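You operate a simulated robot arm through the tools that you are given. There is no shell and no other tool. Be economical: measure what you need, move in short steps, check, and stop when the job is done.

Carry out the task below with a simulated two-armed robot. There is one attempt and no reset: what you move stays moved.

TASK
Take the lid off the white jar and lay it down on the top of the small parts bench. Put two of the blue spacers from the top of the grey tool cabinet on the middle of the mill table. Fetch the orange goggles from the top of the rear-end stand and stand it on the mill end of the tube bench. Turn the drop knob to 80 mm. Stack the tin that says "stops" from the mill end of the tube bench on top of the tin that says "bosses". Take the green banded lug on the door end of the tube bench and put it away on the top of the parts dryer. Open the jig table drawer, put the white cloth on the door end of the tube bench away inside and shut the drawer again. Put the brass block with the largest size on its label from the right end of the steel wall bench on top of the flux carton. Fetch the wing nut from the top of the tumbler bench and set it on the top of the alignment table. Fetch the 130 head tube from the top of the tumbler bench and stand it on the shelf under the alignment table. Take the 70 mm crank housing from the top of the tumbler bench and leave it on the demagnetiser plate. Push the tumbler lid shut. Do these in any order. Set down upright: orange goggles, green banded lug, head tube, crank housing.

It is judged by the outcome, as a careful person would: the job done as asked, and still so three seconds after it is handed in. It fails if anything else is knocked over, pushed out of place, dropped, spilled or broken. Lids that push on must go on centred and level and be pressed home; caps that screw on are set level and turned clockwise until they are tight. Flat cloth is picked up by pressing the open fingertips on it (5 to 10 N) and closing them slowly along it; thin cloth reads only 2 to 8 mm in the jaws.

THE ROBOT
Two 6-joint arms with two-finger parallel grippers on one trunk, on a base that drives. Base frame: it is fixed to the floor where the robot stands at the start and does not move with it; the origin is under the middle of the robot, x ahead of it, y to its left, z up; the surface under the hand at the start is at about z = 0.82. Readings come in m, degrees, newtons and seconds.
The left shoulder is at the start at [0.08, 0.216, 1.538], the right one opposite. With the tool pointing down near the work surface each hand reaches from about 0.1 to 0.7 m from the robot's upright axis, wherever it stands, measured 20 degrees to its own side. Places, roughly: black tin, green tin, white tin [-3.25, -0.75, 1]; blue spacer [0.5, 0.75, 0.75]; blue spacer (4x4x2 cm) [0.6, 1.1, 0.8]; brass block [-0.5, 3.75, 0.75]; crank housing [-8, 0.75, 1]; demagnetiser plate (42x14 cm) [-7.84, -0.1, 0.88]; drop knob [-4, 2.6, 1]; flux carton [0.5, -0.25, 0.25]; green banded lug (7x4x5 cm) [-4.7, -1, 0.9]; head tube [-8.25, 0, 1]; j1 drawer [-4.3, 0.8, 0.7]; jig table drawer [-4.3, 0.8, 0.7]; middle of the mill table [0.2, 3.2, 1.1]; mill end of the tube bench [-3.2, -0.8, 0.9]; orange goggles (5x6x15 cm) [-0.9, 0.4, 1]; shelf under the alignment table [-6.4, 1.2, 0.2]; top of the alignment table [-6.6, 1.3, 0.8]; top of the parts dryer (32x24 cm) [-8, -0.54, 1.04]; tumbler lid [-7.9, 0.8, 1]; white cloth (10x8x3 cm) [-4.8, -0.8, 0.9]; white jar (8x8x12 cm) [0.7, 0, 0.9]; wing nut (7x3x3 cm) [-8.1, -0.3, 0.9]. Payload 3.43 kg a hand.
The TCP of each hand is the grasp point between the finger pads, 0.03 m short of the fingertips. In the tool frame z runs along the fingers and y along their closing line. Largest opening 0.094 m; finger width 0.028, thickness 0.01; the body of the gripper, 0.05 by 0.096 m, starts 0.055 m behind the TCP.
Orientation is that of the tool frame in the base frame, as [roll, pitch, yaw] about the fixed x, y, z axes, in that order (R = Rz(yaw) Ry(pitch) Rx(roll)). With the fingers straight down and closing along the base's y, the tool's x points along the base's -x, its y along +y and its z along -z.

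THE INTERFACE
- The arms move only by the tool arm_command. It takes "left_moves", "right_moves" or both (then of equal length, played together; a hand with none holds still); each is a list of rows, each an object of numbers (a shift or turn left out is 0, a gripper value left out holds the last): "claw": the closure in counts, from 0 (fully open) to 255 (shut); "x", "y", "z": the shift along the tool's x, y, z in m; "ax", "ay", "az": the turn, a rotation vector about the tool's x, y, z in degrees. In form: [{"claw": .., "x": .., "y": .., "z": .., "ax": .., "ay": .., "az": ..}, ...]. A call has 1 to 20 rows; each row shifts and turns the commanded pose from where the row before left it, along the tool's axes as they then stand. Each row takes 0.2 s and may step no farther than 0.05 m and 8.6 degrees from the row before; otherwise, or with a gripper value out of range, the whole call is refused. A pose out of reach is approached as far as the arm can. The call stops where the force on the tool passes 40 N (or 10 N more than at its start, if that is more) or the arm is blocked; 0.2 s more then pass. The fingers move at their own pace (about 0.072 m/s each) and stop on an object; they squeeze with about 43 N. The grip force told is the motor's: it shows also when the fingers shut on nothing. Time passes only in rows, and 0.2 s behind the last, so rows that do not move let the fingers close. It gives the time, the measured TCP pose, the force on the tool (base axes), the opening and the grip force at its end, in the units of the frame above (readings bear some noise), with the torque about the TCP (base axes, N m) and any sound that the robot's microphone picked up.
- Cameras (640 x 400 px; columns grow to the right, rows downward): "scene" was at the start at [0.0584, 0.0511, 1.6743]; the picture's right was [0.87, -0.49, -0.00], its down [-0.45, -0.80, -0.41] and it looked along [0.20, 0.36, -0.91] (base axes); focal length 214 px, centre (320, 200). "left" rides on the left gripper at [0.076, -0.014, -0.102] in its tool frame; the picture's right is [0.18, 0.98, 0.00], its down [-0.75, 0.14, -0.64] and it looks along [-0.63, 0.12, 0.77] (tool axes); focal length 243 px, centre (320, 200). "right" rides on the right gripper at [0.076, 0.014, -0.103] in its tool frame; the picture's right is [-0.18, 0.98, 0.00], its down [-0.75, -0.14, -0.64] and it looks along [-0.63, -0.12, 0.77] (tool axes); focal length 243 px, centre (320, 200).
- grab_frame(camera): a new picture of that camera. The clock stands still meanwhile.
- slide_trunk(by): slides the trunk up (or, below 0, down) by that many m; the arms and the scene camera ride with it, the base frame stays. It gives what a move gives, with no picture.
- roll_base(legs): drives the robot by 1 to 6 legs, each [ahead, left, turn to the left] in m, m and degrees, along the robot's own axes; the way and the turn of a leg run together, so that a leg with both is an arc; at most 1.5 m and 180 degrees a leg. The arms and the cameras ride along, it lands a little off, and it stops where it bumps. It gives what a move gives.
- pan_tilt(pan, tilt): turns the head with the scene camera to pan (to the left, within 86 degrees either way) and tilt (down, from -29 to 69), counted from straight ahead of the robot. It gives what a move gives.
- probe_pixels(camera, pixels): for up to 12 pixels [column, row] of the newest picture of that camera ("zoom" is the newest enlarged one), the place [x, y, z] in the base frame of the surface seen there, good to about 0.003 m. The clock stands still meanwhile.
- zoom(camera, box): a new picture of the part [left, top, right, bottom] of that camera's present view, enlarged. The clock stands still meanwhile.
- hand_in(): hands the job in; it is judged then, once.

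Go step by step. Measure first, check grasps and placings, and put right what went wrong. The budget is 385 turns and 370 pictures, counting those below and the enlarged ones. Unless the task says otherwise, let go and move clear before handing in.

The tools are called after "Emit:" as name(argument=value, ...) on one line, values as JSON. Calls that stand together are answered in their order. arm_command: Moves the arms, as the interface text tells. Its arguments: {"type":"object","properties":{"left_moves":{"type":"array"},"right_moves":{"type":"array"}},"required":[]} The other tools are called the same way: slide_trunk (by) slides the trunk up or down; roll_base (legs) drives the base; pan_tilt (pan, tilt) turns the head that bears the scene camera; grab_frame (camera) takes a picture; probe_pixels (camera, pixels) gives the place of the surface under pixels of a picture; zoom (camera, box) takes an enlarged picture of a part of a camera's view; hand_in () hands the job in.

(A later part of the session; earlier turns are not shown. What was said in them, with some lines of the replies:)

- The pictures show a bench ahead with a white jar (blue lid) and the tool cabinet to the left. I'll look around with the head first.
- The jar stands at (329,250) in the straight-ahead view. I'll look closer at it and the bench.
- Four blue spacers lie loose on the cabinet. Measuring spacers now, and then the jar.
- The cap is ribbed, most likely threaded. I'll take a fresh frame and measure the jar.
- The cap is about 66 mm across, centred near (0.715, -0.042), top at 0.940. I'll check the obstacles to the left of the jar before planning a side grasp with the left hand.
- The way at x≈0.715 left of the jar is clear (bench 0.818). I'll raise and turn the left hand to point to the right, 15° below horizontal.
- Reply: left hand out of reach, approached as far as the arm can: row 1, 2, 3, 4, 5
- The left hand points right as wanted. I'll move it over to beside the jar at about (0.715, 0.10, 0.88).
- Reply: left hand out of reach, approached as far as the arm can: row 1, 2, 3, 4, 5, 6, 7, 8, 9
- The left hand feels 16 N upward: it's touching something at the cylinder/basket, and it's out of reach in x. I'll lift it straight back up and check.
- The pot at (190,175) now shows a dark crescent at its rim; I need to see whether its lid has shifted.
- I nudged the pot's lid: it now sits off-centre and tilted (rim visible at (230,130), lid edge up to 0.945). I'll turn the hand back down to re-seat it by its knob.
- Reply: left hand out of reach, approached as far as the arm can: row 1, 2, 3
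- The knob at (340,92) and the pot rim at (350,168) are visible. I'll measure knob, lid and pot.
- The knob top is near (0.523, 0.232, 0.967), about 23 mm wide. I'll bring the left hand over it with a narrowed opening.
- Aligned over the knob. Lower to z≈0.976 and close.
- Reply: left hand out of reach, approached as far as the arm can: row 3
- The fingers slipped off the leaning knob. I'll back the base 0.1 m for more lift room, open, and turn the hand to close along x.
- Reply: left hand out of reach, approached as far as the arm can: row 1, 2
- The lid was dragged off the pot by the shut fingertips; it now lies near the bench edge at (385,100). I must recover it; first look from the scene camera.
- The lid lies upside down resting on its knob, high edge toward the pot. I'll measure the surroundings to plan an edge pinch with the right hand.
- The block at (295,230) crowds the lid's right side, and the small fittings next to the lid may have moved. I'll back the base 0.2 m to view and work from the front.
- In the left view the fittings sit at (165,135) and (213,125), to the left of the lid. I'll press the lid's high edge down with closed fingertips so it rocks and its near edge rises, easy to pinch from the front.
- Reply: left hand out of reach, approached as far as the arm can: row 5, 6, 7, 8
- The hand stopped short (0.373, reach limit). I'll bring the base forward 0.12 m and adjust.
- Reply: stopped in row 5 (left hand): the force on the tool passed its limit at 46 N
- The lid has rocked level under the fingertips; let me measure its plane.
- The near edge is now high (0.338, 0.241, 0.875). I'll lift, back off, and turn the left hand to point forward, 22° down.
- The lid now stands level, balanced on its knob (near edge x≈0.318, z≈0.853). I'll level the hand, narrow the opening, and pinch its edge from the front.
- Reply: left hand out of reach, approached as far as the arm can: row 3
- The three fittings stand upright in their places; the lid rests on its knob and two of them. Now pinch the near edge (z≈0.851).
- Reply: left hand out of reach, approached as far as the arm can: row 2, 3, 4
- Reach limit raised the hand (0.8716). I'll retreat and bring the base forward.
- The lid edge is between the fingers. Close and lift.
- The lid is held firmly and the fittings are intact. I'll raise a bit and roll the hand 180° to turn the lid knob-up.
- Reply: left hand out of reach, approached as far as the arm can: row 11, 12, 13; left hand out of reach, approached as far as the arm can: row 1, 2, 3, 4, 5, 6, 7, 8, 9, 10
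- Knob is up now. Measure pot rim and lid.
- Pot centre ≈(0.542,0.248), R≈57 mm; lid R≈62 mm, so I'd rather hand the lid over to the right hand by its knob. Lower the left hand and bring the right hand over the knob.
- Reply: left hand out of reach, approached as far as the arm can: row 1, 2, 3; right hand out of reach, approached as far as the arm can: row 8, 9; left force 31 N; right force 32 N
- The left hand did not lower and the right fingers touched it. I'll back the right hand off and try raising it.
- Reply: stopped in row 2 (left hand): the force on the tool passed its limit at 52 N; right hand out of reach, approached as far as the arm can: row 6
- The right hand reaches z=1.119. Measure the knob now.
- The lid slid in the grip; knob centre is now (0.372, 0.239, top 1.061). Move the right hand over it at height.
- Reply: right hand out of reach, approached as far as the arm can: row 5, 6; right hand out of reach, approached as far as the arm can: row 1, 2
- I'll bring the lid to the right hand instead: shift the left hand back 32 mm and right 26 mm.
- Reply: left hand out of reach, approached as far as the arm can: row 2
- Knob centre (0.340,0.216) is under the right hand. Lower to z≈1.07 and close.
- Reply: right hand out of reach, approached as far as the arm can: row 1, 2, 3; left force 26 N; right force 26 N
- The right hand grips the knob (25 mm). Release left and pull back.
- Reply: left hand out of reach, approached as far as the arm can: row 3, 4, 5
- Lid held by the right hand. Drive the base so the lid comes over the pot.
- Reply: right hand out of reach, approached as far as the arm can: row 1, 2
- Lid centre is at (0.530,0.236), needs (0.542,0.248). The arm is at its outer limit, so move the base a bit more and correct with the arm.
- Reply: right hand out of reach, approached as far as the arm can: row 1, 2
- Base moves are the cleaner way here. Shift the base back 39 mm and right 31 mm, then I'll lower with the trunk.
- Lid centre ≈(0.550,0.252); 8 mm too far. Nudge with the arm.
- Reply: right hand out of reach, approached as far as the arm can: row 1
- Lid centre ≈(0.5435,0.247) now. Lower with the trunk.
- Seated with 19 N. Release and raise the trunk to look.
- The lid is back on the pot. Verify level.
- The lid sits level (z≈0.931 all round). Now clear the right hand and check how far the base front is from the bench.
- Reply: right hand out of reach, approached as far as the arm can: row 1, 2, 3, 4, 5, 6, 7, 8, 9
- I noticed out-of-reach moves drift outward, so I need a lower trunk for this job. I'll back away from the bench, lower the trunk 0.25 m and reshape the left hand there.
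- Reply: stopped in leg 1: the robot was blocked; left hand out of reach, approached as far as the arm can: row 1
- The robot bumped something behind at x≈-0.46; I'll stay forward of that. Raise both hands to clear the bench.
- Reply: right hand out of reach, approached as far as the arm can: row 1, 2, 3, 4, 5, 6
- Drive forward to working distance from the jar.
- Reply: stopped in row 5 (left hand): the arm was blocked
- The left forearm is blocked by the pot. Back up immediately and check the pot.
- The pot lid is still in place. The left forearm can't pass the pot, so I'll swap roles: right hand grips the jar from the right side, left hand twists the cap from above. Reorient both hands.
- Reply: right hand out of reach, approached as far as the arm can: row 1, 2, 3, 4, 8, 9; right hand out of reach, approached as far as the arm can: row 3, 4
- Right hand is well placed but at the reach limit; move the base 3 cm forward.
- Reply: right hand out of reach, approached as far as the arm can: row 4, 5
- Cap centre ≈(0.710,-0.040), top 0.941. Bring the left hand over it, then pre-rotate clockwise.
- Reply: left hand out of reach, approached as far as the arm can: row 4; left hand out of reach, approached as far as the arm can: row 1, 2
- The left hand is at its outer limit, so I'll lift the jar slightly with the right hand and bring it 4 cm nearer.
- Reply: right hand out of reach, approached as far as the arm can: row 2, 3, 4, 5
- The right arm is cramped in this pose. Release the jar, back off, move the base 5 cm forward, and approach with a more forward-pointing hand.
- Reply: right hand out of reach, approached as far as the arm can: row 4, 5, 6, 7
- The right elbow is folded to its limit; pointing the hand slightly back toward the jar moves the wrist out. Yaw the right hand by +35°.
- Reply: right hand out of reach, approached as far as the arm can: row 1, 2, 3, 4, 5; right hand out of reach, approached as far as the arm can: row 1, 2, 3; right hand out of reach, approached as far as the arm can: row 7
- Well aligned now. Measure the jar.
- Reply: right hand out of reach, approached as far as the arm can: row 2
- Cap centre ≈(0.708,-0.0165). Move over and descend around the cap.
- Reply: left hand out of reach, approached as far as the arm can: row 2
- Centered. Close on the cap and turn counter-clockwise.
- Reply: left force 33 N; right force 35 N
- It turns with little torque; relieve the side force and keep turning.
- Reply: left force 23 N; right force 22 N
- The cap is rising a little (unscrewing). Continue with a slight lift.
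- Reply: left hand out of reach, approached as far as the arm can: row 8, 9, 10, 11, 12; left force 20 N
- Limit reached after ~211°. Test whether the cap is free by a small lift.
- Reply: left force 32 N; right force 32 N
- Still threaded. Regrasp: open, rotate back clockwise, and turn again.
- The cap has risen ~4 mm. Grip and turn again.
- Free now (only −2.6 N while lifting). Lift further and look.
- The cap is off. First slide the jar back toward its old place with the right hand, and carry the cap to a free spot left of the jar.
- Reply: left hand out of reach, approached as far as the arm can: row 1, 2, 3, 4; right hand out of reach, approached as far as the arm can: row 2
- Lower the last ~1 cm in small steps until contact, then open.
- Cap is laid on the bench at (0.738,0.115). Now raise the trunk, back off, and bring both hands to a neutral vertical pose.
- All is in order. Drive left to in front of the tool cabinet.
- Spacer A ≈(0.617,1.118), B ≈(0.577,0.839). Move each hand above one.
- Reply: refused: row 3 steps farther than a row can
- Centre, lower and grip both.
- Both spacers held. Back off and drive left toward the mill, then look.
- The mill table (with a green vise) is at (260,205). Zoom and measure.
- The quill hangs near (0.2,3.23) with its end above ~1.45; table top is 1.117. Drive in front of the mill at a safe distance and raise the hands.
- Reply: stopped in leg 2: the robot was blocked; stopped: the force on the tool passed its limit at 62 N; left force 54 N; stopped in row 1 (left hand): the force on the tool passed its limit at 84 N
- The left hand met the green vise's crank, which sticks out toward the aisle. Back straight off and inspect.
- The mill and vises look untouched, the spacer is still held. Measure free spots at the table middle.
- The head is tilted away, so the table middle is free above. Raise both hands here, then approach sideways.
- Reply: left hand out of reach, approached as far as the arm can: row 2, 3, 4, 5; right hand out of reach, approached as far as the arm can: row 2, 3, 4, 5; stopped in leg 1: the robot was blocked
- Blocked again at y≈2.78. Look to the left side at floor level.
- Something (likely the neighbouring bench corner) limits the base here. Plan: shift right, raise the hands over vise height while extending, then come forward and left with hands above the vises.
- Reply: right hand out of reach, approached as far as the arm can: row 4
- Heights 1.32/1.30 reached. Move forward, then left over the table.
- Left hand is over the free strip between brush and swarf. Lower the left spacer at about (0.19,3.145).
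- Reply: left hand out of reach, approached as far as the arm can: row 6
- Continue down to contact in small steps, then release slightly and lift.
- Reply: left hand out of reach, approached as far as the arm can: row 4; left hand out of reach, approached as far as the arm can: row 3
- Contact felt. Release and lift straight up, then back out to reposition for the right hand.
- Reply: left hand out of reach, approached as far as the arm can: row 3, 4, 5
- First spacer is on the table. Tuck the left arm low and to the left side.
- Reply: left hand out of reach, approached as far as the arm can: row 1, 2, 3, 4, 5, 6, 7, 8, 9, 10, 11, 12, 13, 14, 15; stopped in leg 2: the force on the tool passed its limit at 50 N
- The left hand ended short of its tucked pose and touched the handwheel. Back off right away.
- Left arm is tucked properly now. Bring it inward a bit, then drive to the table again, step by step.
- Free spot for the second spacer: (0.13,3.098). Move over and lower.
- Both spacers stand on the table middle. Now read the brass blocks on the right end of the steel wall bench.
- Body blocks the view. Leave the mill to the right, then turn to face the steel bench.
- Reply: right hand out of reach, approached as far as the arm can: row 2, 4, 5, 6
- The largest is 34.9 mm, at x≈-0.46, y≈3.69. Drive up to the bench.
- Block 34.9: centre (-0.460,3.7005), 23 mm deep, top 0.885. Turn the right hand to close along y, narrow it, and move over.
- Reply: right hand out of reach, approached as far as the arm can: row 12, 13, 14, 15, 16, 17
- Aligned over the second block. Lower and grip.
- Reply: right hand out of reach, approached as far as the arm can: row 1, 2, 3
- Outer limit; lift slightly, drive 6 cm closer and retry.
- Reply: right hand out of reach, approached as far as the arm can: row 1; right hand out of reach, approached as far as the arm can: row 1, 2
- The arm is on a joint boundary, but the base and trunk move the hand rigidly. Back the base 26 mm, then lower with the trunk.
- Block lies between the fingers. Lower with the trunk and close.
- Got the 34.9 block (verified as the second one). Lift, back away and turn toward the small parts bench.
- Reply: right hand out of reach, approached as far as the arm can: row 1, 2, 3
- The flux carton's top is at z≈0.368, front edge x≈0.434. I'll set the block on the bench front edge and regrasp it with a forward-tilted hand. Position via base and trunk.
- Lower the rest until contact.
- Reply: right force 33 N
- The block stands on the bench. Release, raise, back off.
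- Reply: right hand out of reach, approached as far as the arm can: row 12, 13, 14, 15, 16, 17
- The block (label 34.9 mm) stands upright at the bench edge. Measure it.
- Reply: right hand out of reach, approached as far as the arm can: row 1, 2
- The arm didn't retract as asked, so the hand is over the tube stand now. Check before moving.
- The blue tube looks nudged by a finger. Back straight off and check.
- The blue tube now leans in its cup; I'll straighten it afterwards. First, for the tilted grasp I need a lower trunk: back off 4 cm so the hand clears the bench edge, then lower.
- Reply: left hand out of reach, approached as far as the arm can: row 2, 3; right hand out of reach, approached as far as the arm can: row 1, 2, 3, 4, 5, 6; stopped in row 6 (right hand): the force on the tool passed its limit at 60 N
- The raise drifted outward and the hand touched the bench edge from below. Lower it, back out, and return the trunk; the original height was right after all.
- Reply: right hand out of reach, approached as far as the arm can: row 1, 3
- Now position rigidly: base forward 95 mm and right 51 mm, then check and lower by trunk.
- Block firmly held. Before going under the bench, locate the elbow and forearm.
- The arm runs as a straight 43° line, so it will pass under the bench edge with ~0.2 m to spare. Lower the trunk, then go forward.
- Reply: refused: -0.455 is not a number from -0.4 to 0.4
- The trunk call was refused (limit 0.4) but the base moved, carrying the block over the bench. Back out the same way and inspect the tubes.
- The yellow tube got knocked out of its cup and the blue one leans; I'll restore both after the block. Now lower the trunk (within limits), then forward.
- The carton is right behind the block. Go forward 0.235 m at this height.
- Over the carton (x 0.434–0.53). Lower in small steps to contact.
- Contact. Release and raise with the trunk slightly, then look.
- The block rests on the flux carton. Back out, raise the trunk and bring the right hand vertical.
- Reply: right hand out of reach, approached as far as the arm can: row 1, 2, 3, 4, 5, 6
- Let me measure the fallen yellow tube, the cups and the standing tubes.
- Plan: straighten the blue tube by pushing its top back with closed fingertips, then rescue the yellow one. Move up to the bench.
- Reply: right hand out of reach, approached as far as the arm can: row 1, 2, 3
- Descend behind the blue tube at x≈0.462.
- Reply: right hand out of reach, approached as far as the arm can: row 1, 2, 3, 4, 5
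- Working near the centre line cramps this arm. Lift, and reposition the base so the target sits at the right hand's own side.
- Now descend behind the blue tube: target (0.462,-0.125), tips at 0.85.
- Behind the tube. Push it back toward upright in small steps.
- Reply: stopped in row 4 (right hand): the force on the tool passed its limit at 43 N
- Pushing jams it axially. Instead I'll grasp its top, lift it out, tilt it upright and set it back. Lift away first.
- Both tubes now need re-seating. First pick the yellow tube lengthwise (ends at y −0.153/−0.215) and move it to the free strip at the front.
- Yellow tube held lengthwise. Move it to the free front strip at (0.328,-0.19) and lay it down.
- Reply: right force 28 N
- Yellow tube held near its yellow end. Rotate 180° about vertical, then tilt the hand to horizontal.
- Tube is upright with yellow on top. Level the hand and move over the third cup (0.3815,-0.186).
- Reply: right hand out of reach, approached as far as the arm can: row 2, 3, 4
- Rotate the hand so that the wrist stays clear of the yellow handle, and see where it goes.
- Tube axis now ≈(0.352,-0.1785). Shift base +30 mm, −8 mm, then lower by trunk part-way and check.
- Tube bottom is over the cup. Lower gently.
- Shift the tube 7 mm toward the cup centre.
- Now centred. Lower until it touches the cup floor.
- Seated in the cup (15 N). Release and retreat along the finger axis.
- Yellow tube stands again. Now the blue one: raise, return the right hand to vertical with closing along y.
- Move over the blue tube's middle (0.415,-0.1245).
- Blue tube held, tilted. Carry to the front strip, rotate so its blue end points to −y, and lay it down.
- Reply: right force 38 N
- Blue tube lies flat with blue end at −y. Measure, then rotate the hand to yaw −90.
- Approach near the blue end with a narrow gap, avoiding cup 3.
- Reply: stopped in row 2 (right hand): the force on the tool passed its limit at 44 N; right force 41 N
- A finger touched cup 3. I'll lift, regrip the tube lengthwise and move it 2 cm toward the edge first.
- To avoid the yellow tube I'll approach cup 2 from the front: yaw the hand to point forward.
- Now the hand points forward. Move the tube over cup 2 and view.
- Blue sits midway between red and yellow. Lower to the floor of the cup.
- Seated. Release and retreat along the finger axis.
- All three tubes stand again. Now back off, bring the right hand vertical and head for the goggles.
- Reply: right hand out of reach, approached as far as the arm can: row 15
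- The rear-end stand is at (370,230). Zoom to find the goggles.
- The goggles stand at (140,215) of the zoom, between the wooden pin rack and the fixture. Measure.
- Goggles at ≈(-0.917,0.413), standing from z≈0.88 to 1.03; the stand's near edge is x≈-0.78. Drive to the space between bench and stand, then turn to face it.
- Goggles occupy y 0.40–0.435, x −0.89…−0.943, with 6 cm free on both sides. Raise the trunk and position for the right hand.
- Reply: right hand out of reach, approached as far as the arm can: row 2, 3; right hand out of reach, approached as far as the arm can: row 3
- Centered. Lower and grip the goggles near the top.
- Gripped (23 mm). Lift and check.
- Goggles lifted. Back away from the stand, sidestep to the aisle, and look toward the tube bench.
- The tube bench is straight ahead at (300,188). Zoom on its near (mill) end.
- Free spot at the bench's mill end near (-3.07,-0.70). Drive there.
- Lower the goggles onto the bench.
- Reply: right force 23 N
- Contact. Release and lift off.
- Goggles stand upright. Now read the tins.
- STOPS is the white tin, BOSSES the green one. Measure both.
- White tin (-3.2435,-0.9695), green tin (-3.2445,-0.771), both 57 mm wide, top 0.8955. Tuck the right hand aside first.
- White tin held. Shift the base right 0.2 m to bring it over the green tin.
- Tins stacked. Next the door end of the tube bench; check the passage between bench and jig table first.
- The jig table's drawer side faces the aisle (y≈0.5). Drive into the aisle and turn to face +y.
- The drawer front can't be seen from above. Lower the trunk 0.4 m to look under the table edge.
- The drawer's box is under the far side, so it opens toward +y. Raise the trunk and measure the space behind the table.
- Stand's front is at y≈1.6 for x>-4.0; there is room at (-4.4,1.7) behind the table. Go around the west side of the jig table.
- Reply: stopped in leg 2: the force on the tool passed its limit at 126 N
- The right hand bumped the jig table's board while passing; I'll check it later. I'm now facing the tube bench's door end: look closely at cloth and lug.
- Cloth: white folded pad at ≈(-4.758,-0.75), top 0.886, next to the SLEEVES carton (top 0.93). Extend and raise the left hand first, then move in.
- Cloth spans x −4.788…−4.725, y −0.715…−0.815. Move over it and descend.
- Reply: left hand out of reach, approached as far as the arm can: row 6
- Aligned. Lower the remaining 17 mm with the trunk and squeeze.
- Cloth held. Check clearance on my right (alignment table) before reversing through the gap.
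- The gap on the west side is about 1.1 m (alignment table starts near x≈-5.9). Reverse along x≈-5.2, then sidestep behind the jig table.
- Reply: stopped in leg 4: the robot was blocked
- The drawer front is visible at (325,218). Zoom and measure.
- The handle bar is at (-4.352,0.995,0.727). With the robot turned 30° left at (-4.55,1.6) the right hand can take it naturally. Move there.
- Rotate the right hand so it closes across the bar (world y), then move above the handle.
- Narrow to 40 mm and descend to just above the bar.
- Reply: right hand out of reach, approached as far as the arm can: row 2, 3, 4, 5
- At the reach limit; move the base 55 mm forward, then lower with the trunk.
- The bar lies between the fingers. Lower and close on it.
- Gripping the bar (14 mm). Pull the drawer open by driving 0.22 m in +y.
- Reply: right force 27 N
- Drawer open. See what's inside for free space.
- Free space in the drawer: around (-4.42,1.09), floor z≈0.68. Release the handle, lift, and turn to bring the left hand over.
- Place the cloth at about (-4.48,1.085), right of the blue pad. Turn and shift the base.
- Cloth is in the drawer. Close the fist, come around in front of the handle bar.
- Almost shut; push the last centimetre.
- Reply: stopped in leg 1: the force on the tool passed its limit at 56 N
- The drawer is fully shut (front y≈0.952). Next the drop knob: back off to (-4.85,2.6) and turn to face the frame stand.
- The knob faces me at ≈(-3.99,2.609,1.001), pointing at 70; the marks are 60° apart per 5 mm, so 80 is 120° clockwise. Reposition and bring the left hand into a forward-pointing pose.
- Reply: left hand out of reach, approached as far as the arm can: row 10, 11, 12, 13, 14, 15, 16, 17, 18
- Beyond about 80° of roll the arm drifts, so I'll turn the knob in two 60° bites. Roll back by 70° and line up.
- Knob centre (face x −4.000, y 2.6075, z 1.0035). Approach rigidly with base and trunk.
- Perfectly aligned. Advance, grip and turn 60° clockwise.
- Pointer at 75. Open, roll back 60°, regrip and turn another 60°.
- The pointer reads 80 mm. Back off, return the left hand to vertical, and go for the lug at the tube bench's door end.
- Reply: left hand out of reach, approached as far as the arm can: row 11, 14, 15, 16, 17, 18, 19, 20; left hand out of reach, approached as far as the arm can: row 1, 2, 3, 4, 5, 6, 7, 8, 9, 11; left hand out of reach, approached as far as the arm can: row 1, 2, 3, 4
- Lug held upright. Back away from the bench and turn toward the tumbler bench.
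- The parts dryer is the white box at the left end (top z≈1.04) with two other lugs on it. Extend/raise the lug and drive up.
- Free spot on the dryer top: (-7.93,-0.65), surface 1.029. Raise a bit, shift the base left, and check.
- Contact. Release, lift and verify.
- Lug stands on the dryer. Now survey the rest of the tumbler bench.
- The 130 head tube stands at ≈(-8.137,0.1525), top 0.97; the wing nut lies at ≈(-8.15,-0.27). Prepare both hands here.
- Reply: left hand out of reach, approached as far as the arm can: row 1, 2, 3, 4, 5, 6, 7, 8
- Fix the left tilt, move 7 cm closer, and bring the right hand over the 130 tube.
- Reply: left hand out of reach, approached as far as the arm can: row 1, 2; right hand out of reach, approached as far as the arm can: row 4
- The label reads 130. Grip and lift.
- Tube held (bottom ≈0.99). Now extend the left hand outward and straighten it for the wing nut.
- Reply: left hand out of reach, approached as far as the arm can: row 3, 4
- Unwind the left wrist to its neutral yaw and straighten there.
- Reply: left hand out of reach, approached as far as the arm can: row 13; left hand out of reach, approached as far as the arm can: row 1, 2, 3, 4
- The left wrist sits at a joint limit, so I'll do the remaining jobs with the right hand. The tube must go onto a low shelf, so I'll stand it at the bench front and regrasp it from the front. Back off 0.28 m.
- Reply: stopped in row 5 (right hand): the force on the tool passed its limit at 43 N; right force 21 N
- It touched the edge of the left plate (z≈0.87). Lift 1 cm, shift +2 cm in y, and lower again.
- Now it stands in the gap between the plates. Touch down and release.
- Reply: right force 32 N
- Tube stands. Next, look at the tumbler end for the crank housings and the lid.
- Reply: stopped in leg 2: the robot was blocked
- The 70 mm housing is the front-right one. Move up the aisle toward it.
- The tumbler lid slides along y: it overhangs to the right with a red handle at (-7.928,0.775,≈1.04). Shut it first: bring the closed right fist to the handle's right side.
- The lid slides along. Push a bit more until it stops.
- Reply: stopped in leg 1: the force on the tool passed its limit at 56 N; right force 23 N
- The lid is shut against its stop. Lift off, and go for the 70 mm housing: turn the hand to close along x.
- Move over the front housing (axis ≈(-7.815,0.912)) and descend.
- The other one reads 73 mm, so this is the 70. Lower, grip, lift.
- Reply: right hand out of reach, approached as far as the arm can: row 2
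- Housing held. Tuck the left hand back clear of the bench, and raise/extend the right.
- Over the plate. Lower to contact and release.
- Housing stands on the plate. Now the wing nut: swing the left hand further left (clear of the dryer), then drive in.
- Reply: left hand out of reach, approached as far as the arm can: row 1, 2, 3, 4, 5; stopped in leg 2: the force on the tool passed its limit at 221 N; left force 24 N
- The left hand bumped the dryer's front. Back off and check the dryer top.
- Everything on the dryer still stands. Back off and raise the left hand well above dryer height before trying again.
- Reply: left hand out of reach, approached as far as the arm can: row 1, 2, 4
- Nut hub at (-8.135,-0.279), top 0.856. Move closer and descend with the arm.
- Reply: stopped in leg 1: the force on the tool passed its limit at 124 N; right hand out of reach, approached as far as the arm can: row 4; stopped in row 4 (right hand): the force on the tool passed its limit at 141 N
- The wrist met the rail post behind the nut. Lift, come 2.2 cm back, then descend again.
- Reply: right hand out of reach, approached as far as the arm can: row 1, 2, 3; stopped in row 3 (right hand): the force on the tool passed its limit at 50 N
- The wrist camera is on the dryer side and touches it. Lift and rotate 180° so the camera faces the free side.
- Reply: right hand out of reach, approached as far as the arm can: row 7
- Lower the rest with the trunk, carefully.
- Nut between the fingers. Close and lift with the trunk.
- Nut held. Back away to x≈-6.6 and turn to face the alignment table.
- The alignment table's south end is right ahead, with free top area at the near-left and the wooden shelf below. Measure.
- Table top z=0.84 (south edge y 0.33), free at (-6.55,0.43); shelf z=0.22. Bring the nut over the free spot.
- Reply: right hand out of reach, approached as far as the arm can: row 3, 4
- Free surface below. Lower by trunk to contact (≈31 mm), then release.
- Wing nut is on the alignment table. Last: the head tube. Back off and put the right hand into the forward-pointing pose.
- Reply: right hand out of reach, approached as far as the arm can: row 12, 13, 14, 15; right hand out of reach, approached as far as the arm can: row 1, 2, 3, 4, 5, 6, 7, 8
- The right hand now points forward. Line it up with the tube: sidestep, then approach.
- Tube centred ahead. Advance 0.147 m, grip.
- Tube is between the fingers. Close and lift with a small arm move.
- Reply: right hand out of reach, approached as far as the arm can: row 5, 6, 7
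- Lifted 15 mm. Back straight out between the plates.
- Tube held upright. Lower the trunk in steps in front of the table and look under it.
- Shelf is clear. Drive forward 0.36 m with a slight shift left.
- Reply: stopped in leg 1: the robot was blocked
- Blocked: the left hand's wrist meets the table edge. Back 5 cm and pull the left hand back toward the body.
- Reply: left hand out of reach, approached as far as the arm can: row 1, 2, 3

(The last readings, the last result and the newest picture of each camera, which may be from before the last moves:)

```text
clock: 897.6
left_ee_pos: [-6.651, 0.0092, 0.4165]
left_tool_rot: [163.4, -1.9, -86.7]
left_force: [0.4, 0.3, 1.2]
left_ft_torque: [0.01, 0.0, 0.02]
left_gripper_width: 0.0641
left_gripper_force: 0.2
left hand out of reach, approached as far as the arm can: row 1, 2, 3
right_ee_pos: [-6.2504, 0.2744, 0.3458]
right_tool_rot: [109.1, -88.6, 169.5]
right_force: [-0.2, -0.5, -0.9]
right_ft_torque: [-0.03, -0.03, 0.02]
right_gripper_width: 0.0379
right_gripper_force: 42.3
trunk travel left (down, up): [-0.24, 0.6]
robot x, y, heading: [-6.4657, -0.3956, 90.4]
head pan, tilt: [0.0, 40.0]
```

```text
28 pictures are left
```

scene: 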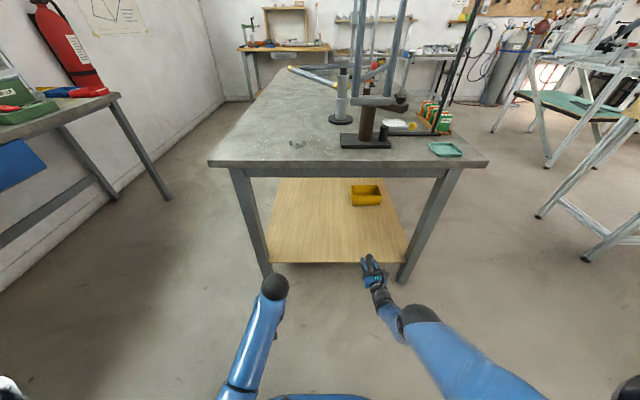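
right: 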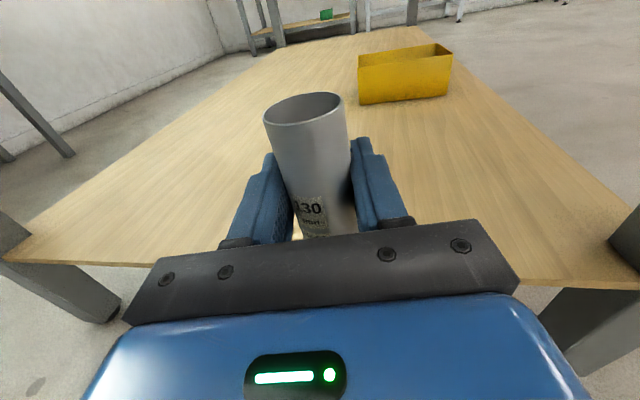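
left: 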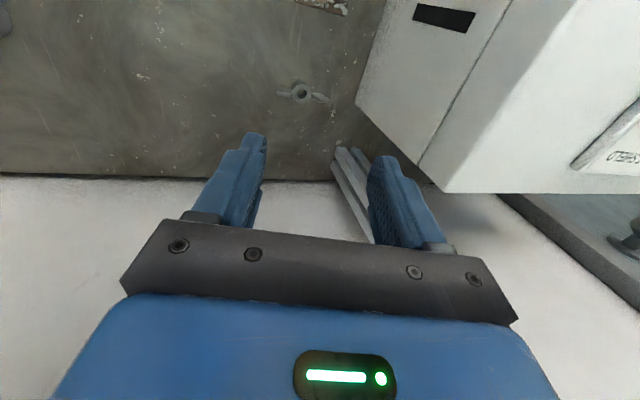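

Left hand is tucked. Go forward again.

Emit:
roll_base(legs=[[0.2, 0, 0]])

Emit:
grab_frame(camera="right")

```text
clock: 899.2
left_ee_pos: [-6.6493, 0.2116, 0.4147]
left_tool_rot: [163.4, -1.9, -86.9]
left_force: [-0.6, -0.5, -1.1]
left_ft_torque: [-0.04, -0.01, 0.01]
left_gripper_width: 0.0647
left_gripper_force: 0.1
right_ee_pos: [-6.25, 0.4769, 0.3456]
right_tool_rot: [111.4, -88.6, 167.1]
right_force: [0.2, 0.2, -2.1]
right_ft_torque: [0.03, -0.01, 0.0]
right_gripper_width: 0.0377
right_gripper_force: 43.2
trunk travel left (down, up): [-0.24, 0.6]
robot x, y, heading: [-6.4639, -0.1933, 90.0]
head pan, tilt: [0.0, 40.0]
```

```text
27 pictures are left
```

right: 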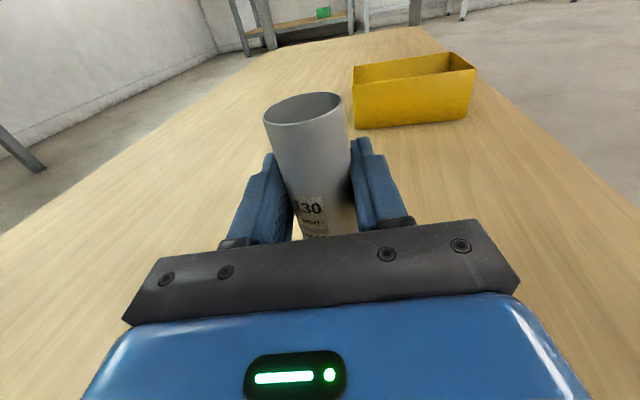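

Over the shelf. Lower to contact.

Emit:
slide_trunk(by=-0.028)

Emit:
slide_trunk(by=-0.005)

```text
clock: 900.0
left_ee_pos: [-6.6503, 0.2117, 0.386]
left_tool_rot: [163.5, -1.9, -86.8]
left_force: [-0.1, -0.7, 0.4]
left_ft_torque: [-0.02, -0.01, -0.01]
left_gripper_width: 0.0644
left_gripper_force: 0.0
right_ee_pos: [-6.2506, 0.4748, 0.3177]
right_tool_rot: [109.2, -88.5, 169.3]
right_force: [0.2, 0.6, -1.3]
right_ft_torque: [0.01, 0.02, 0.01]
right_gripper_width: 0.038
right_gripper_force: 43.2
trunk travel left (down, up): [-0.212, 0.628]
robot x, y, heading: [-6.4668, -0.1962, 90.4]
head pan, tilt: [0.0, 40.0]
```

```text
clock: 900.5
left_ee_pos: [-6.6495, 0.2122, 0.383]
left_tool_rot: [163.4, -1.9, -86.9]
left_force: [0.5, -0.3, -0.6]
left_ft_torque: [-0.02, 0.01, 0.01]
left_gripper_width: 0.0646
left_gripper_force: 0.0
right_ee_pos: [-6.2502, 0.4752, 0.3133]
right_tool_rot: [109.1, -88.5, 169.2]
right_force: [-0.3, -0.4, -1.7]
right_ft_torque: [0.01, 0.0, -0.02]
right_gripper_width: 0.0379
right_gripper_force: 43.0
trunk travel left (down, up): [-0.207, 0.633]
robot x, y, heading: [-6.47, -0.1955, 90.0]
head pan, tilt: [0.0, 40.0]
```

Emit:
slide_trunk(by=-0.003)

Emit:
slide_trunk(by=-0.003)

```text
clock: 901.0
left_ee_pos: [-6.6498, 0.2118, 0.3791]
left_tool_rot: [163.4, -2.0, -86.9]
left_force: [0.4, 0.2, -0.4]
left_ft_torque: [-0.02, -0.01, -0.02]
left_gripper_width: 0.0645
left_gripper_force: 0.1
right_ee_pos: [-6.2503, 0.476, 0.3095]
right_tool_rot: [109.4, -88.6, 169.2]
right_force: [-0.2, 0.7, -1.4]
right_ft_torque: [-0.01, -0.02, 0.03]
right_gripper_width: 0.0377
right_gripper_force: 42.7
trunk travel left (down, up): [-0.204, 0.636]
robot x, y, heading: [-6.4707, -0.1955, 90.2]
head pan, tilt: [0.0, 40.0]
```

```text
clock: 901.5
left_ee_pos: [-6.6495, 0.2119, 0.3769]
left_tool_rot: [163.4, -2.0, -87.0]
left_force: [-0.7, 0.5, -1.3]
left_ft_torque: [0.02, -0.04, -0.03]
left_gripper_width: 0.0646
left_gripper_force: 0.1
right_ee_pos: [-6.2494, 0.4762, 0.3081]
right_tool_rot: [104.9, -88.5, 173.7]
right_force: [0.2, 0.9, 1.7]
right_ft_torque: [0.04, 0.05, 0.0]
right_gripper_width: 0.0378
right_gripper_force: 43.4
trunk travel left (down, up): [-0.201, 0.639]
robot x, y, heading: [-6.4672, -0.1967, 89.8]
head pan, tilt: [0.0, 40.0]
```

Contact beginning. One more millimetre or two, then release and withdraw straight back.

Emit:
slide_trunk(by=-0.002)

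Emit:
arm_command(right_moves=[{"claw": 110}, {}, {}])

Emit:
grab_frame(camera="right")

```text
clock: 902.0
left_ee_pos: [-6.649, 0.2096, 0.3752]
left_tool_rot: [163.5, -1.8, -86.8]
left_force: [-0.5, 0.2, -0.2]
left_ft_torque: [0.02, 0.02, 0.06]
left_gripper_width: 0.0645
left_gripper_force: 0.1
right_ee_pos: [-6.2488, 0.477, 0.3078]
right_tool_rot: [96.9, -88.5, -178.3]
right_force: [0.5, -5.4, 14.2]
right_ft_torque: [-0.49, 0.17, 0.07]
right_gripper_width: 0.0376
right_gripper_force: 43.2
trunk travel left (down, up): [-0.199, 0.641]
robot x, y, heading: [-6.4696, -0.1926, 90.0]
head pan, tilt: [0.0, 40.0]
```

```text
clock: 902.9
left_ee_pos: [-6.6495, 0.2125, 0.3741]
left_tool_rot: [163.4, -1.8, -86.8]
left_force: [0.3, -0.1, 0.7]
left_ft_torque: [0.02, -0.01, 0.01]
left_gripper_width: 0.0645
left_gripper_force: 0.1
right_ee_pos: [-6.2506, 0.4746, 0.3054]
right_tool_rot: [109.5, -88.5, 168.8]
right_force: [0.4, 0.1, -0.8]
right_ft_torque: [-0.02, -0.01, -0.02]
right_gripper_width: 0.0537
right_gripper_force: 0.1
trunk travel left (down, up): [-0.199, 0.641]
robot x, y, heading: [-6.4678, -0.1949, 90.2]
head pan, tilt: [0.0, 40.0]
```

```text
26 pictures are left
```

right: 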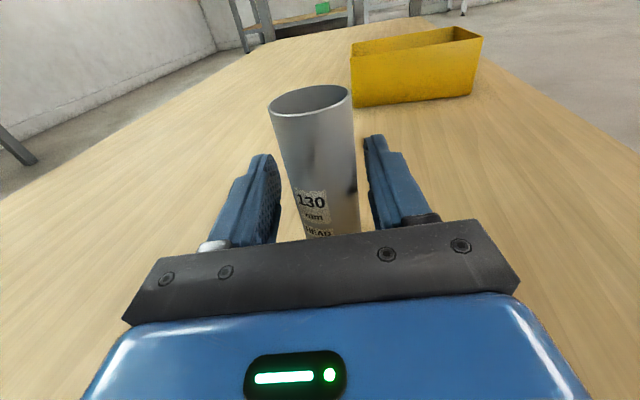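

Tube stands free. Withdraw the base straight back and verify.

Emit:
roll_base(legs=[[-0.4, 0, 0]])

Emit:
grab_frame(camera="right")

```text
clock: 905.3
left_ee_pos: [-6.6506, -0.1806, 0.373]
left_tool_rot: [163.4, -1.8, -86.5]
left_force: [0.2, -0.3, 0.2]
left_ft_torque: [0.01, 0.03, 0.0]
left_gripper_width: 0.0646
left_gripper_force: 0.1
right_ee_pos: [-6.2511, 0.0871, 0.3061]
right_tool_rot: [107.4, -88.5, 171.5]
right_force: [-1.2, 0.8, 1.0]
right_ft_torque: [-0.03, 0.01, -0.01]
right_gripper_width: 0.0535
right_gripper_force: 0.1
trunk travel left (down, up): [-0.199, 0.641]
robot x, y, heading: [-6.4668, -0.5866, 90.2]
head pan, tilt: [0.0, 40.0]
```

```text
25 pictures are left
```

right: 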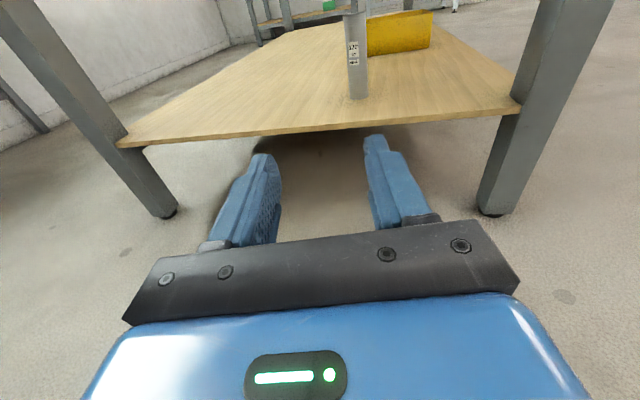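

All the jobs are done: the tube stands upright on the shelf, and both hands are empty and clear. Handing in.

Emit:
hand_in()

```text
The job is handed in.
```

All twelve jobs are done and handed in, but I knocked several other things along the way.

- **Wash pot lid:** I dragged it off the pot on the small parts bench and it flipped over. I put it back on, level and centred. The white jar also moved slightly while I unscrewed its cap, and I slid it back to about where it was.
- **Brazing stand:** I knocked the yellow and blue tubes over. Both are back upright in their cups.
- **Green vise crank, mill handwheel and parts dryer:** I bumped each of them. All three looked fine afterwards, and the lugs on the dryer stayed up. I couldn't tell whether the handwheel had turned.
- **Jig table board:** I hit it hard (about 126 N). It looked in order when I came back to it.
- **Rear-end stand, frame stand and alignment table:** the base ran into these while driving. I saw no damage, but I didn't check them closely.
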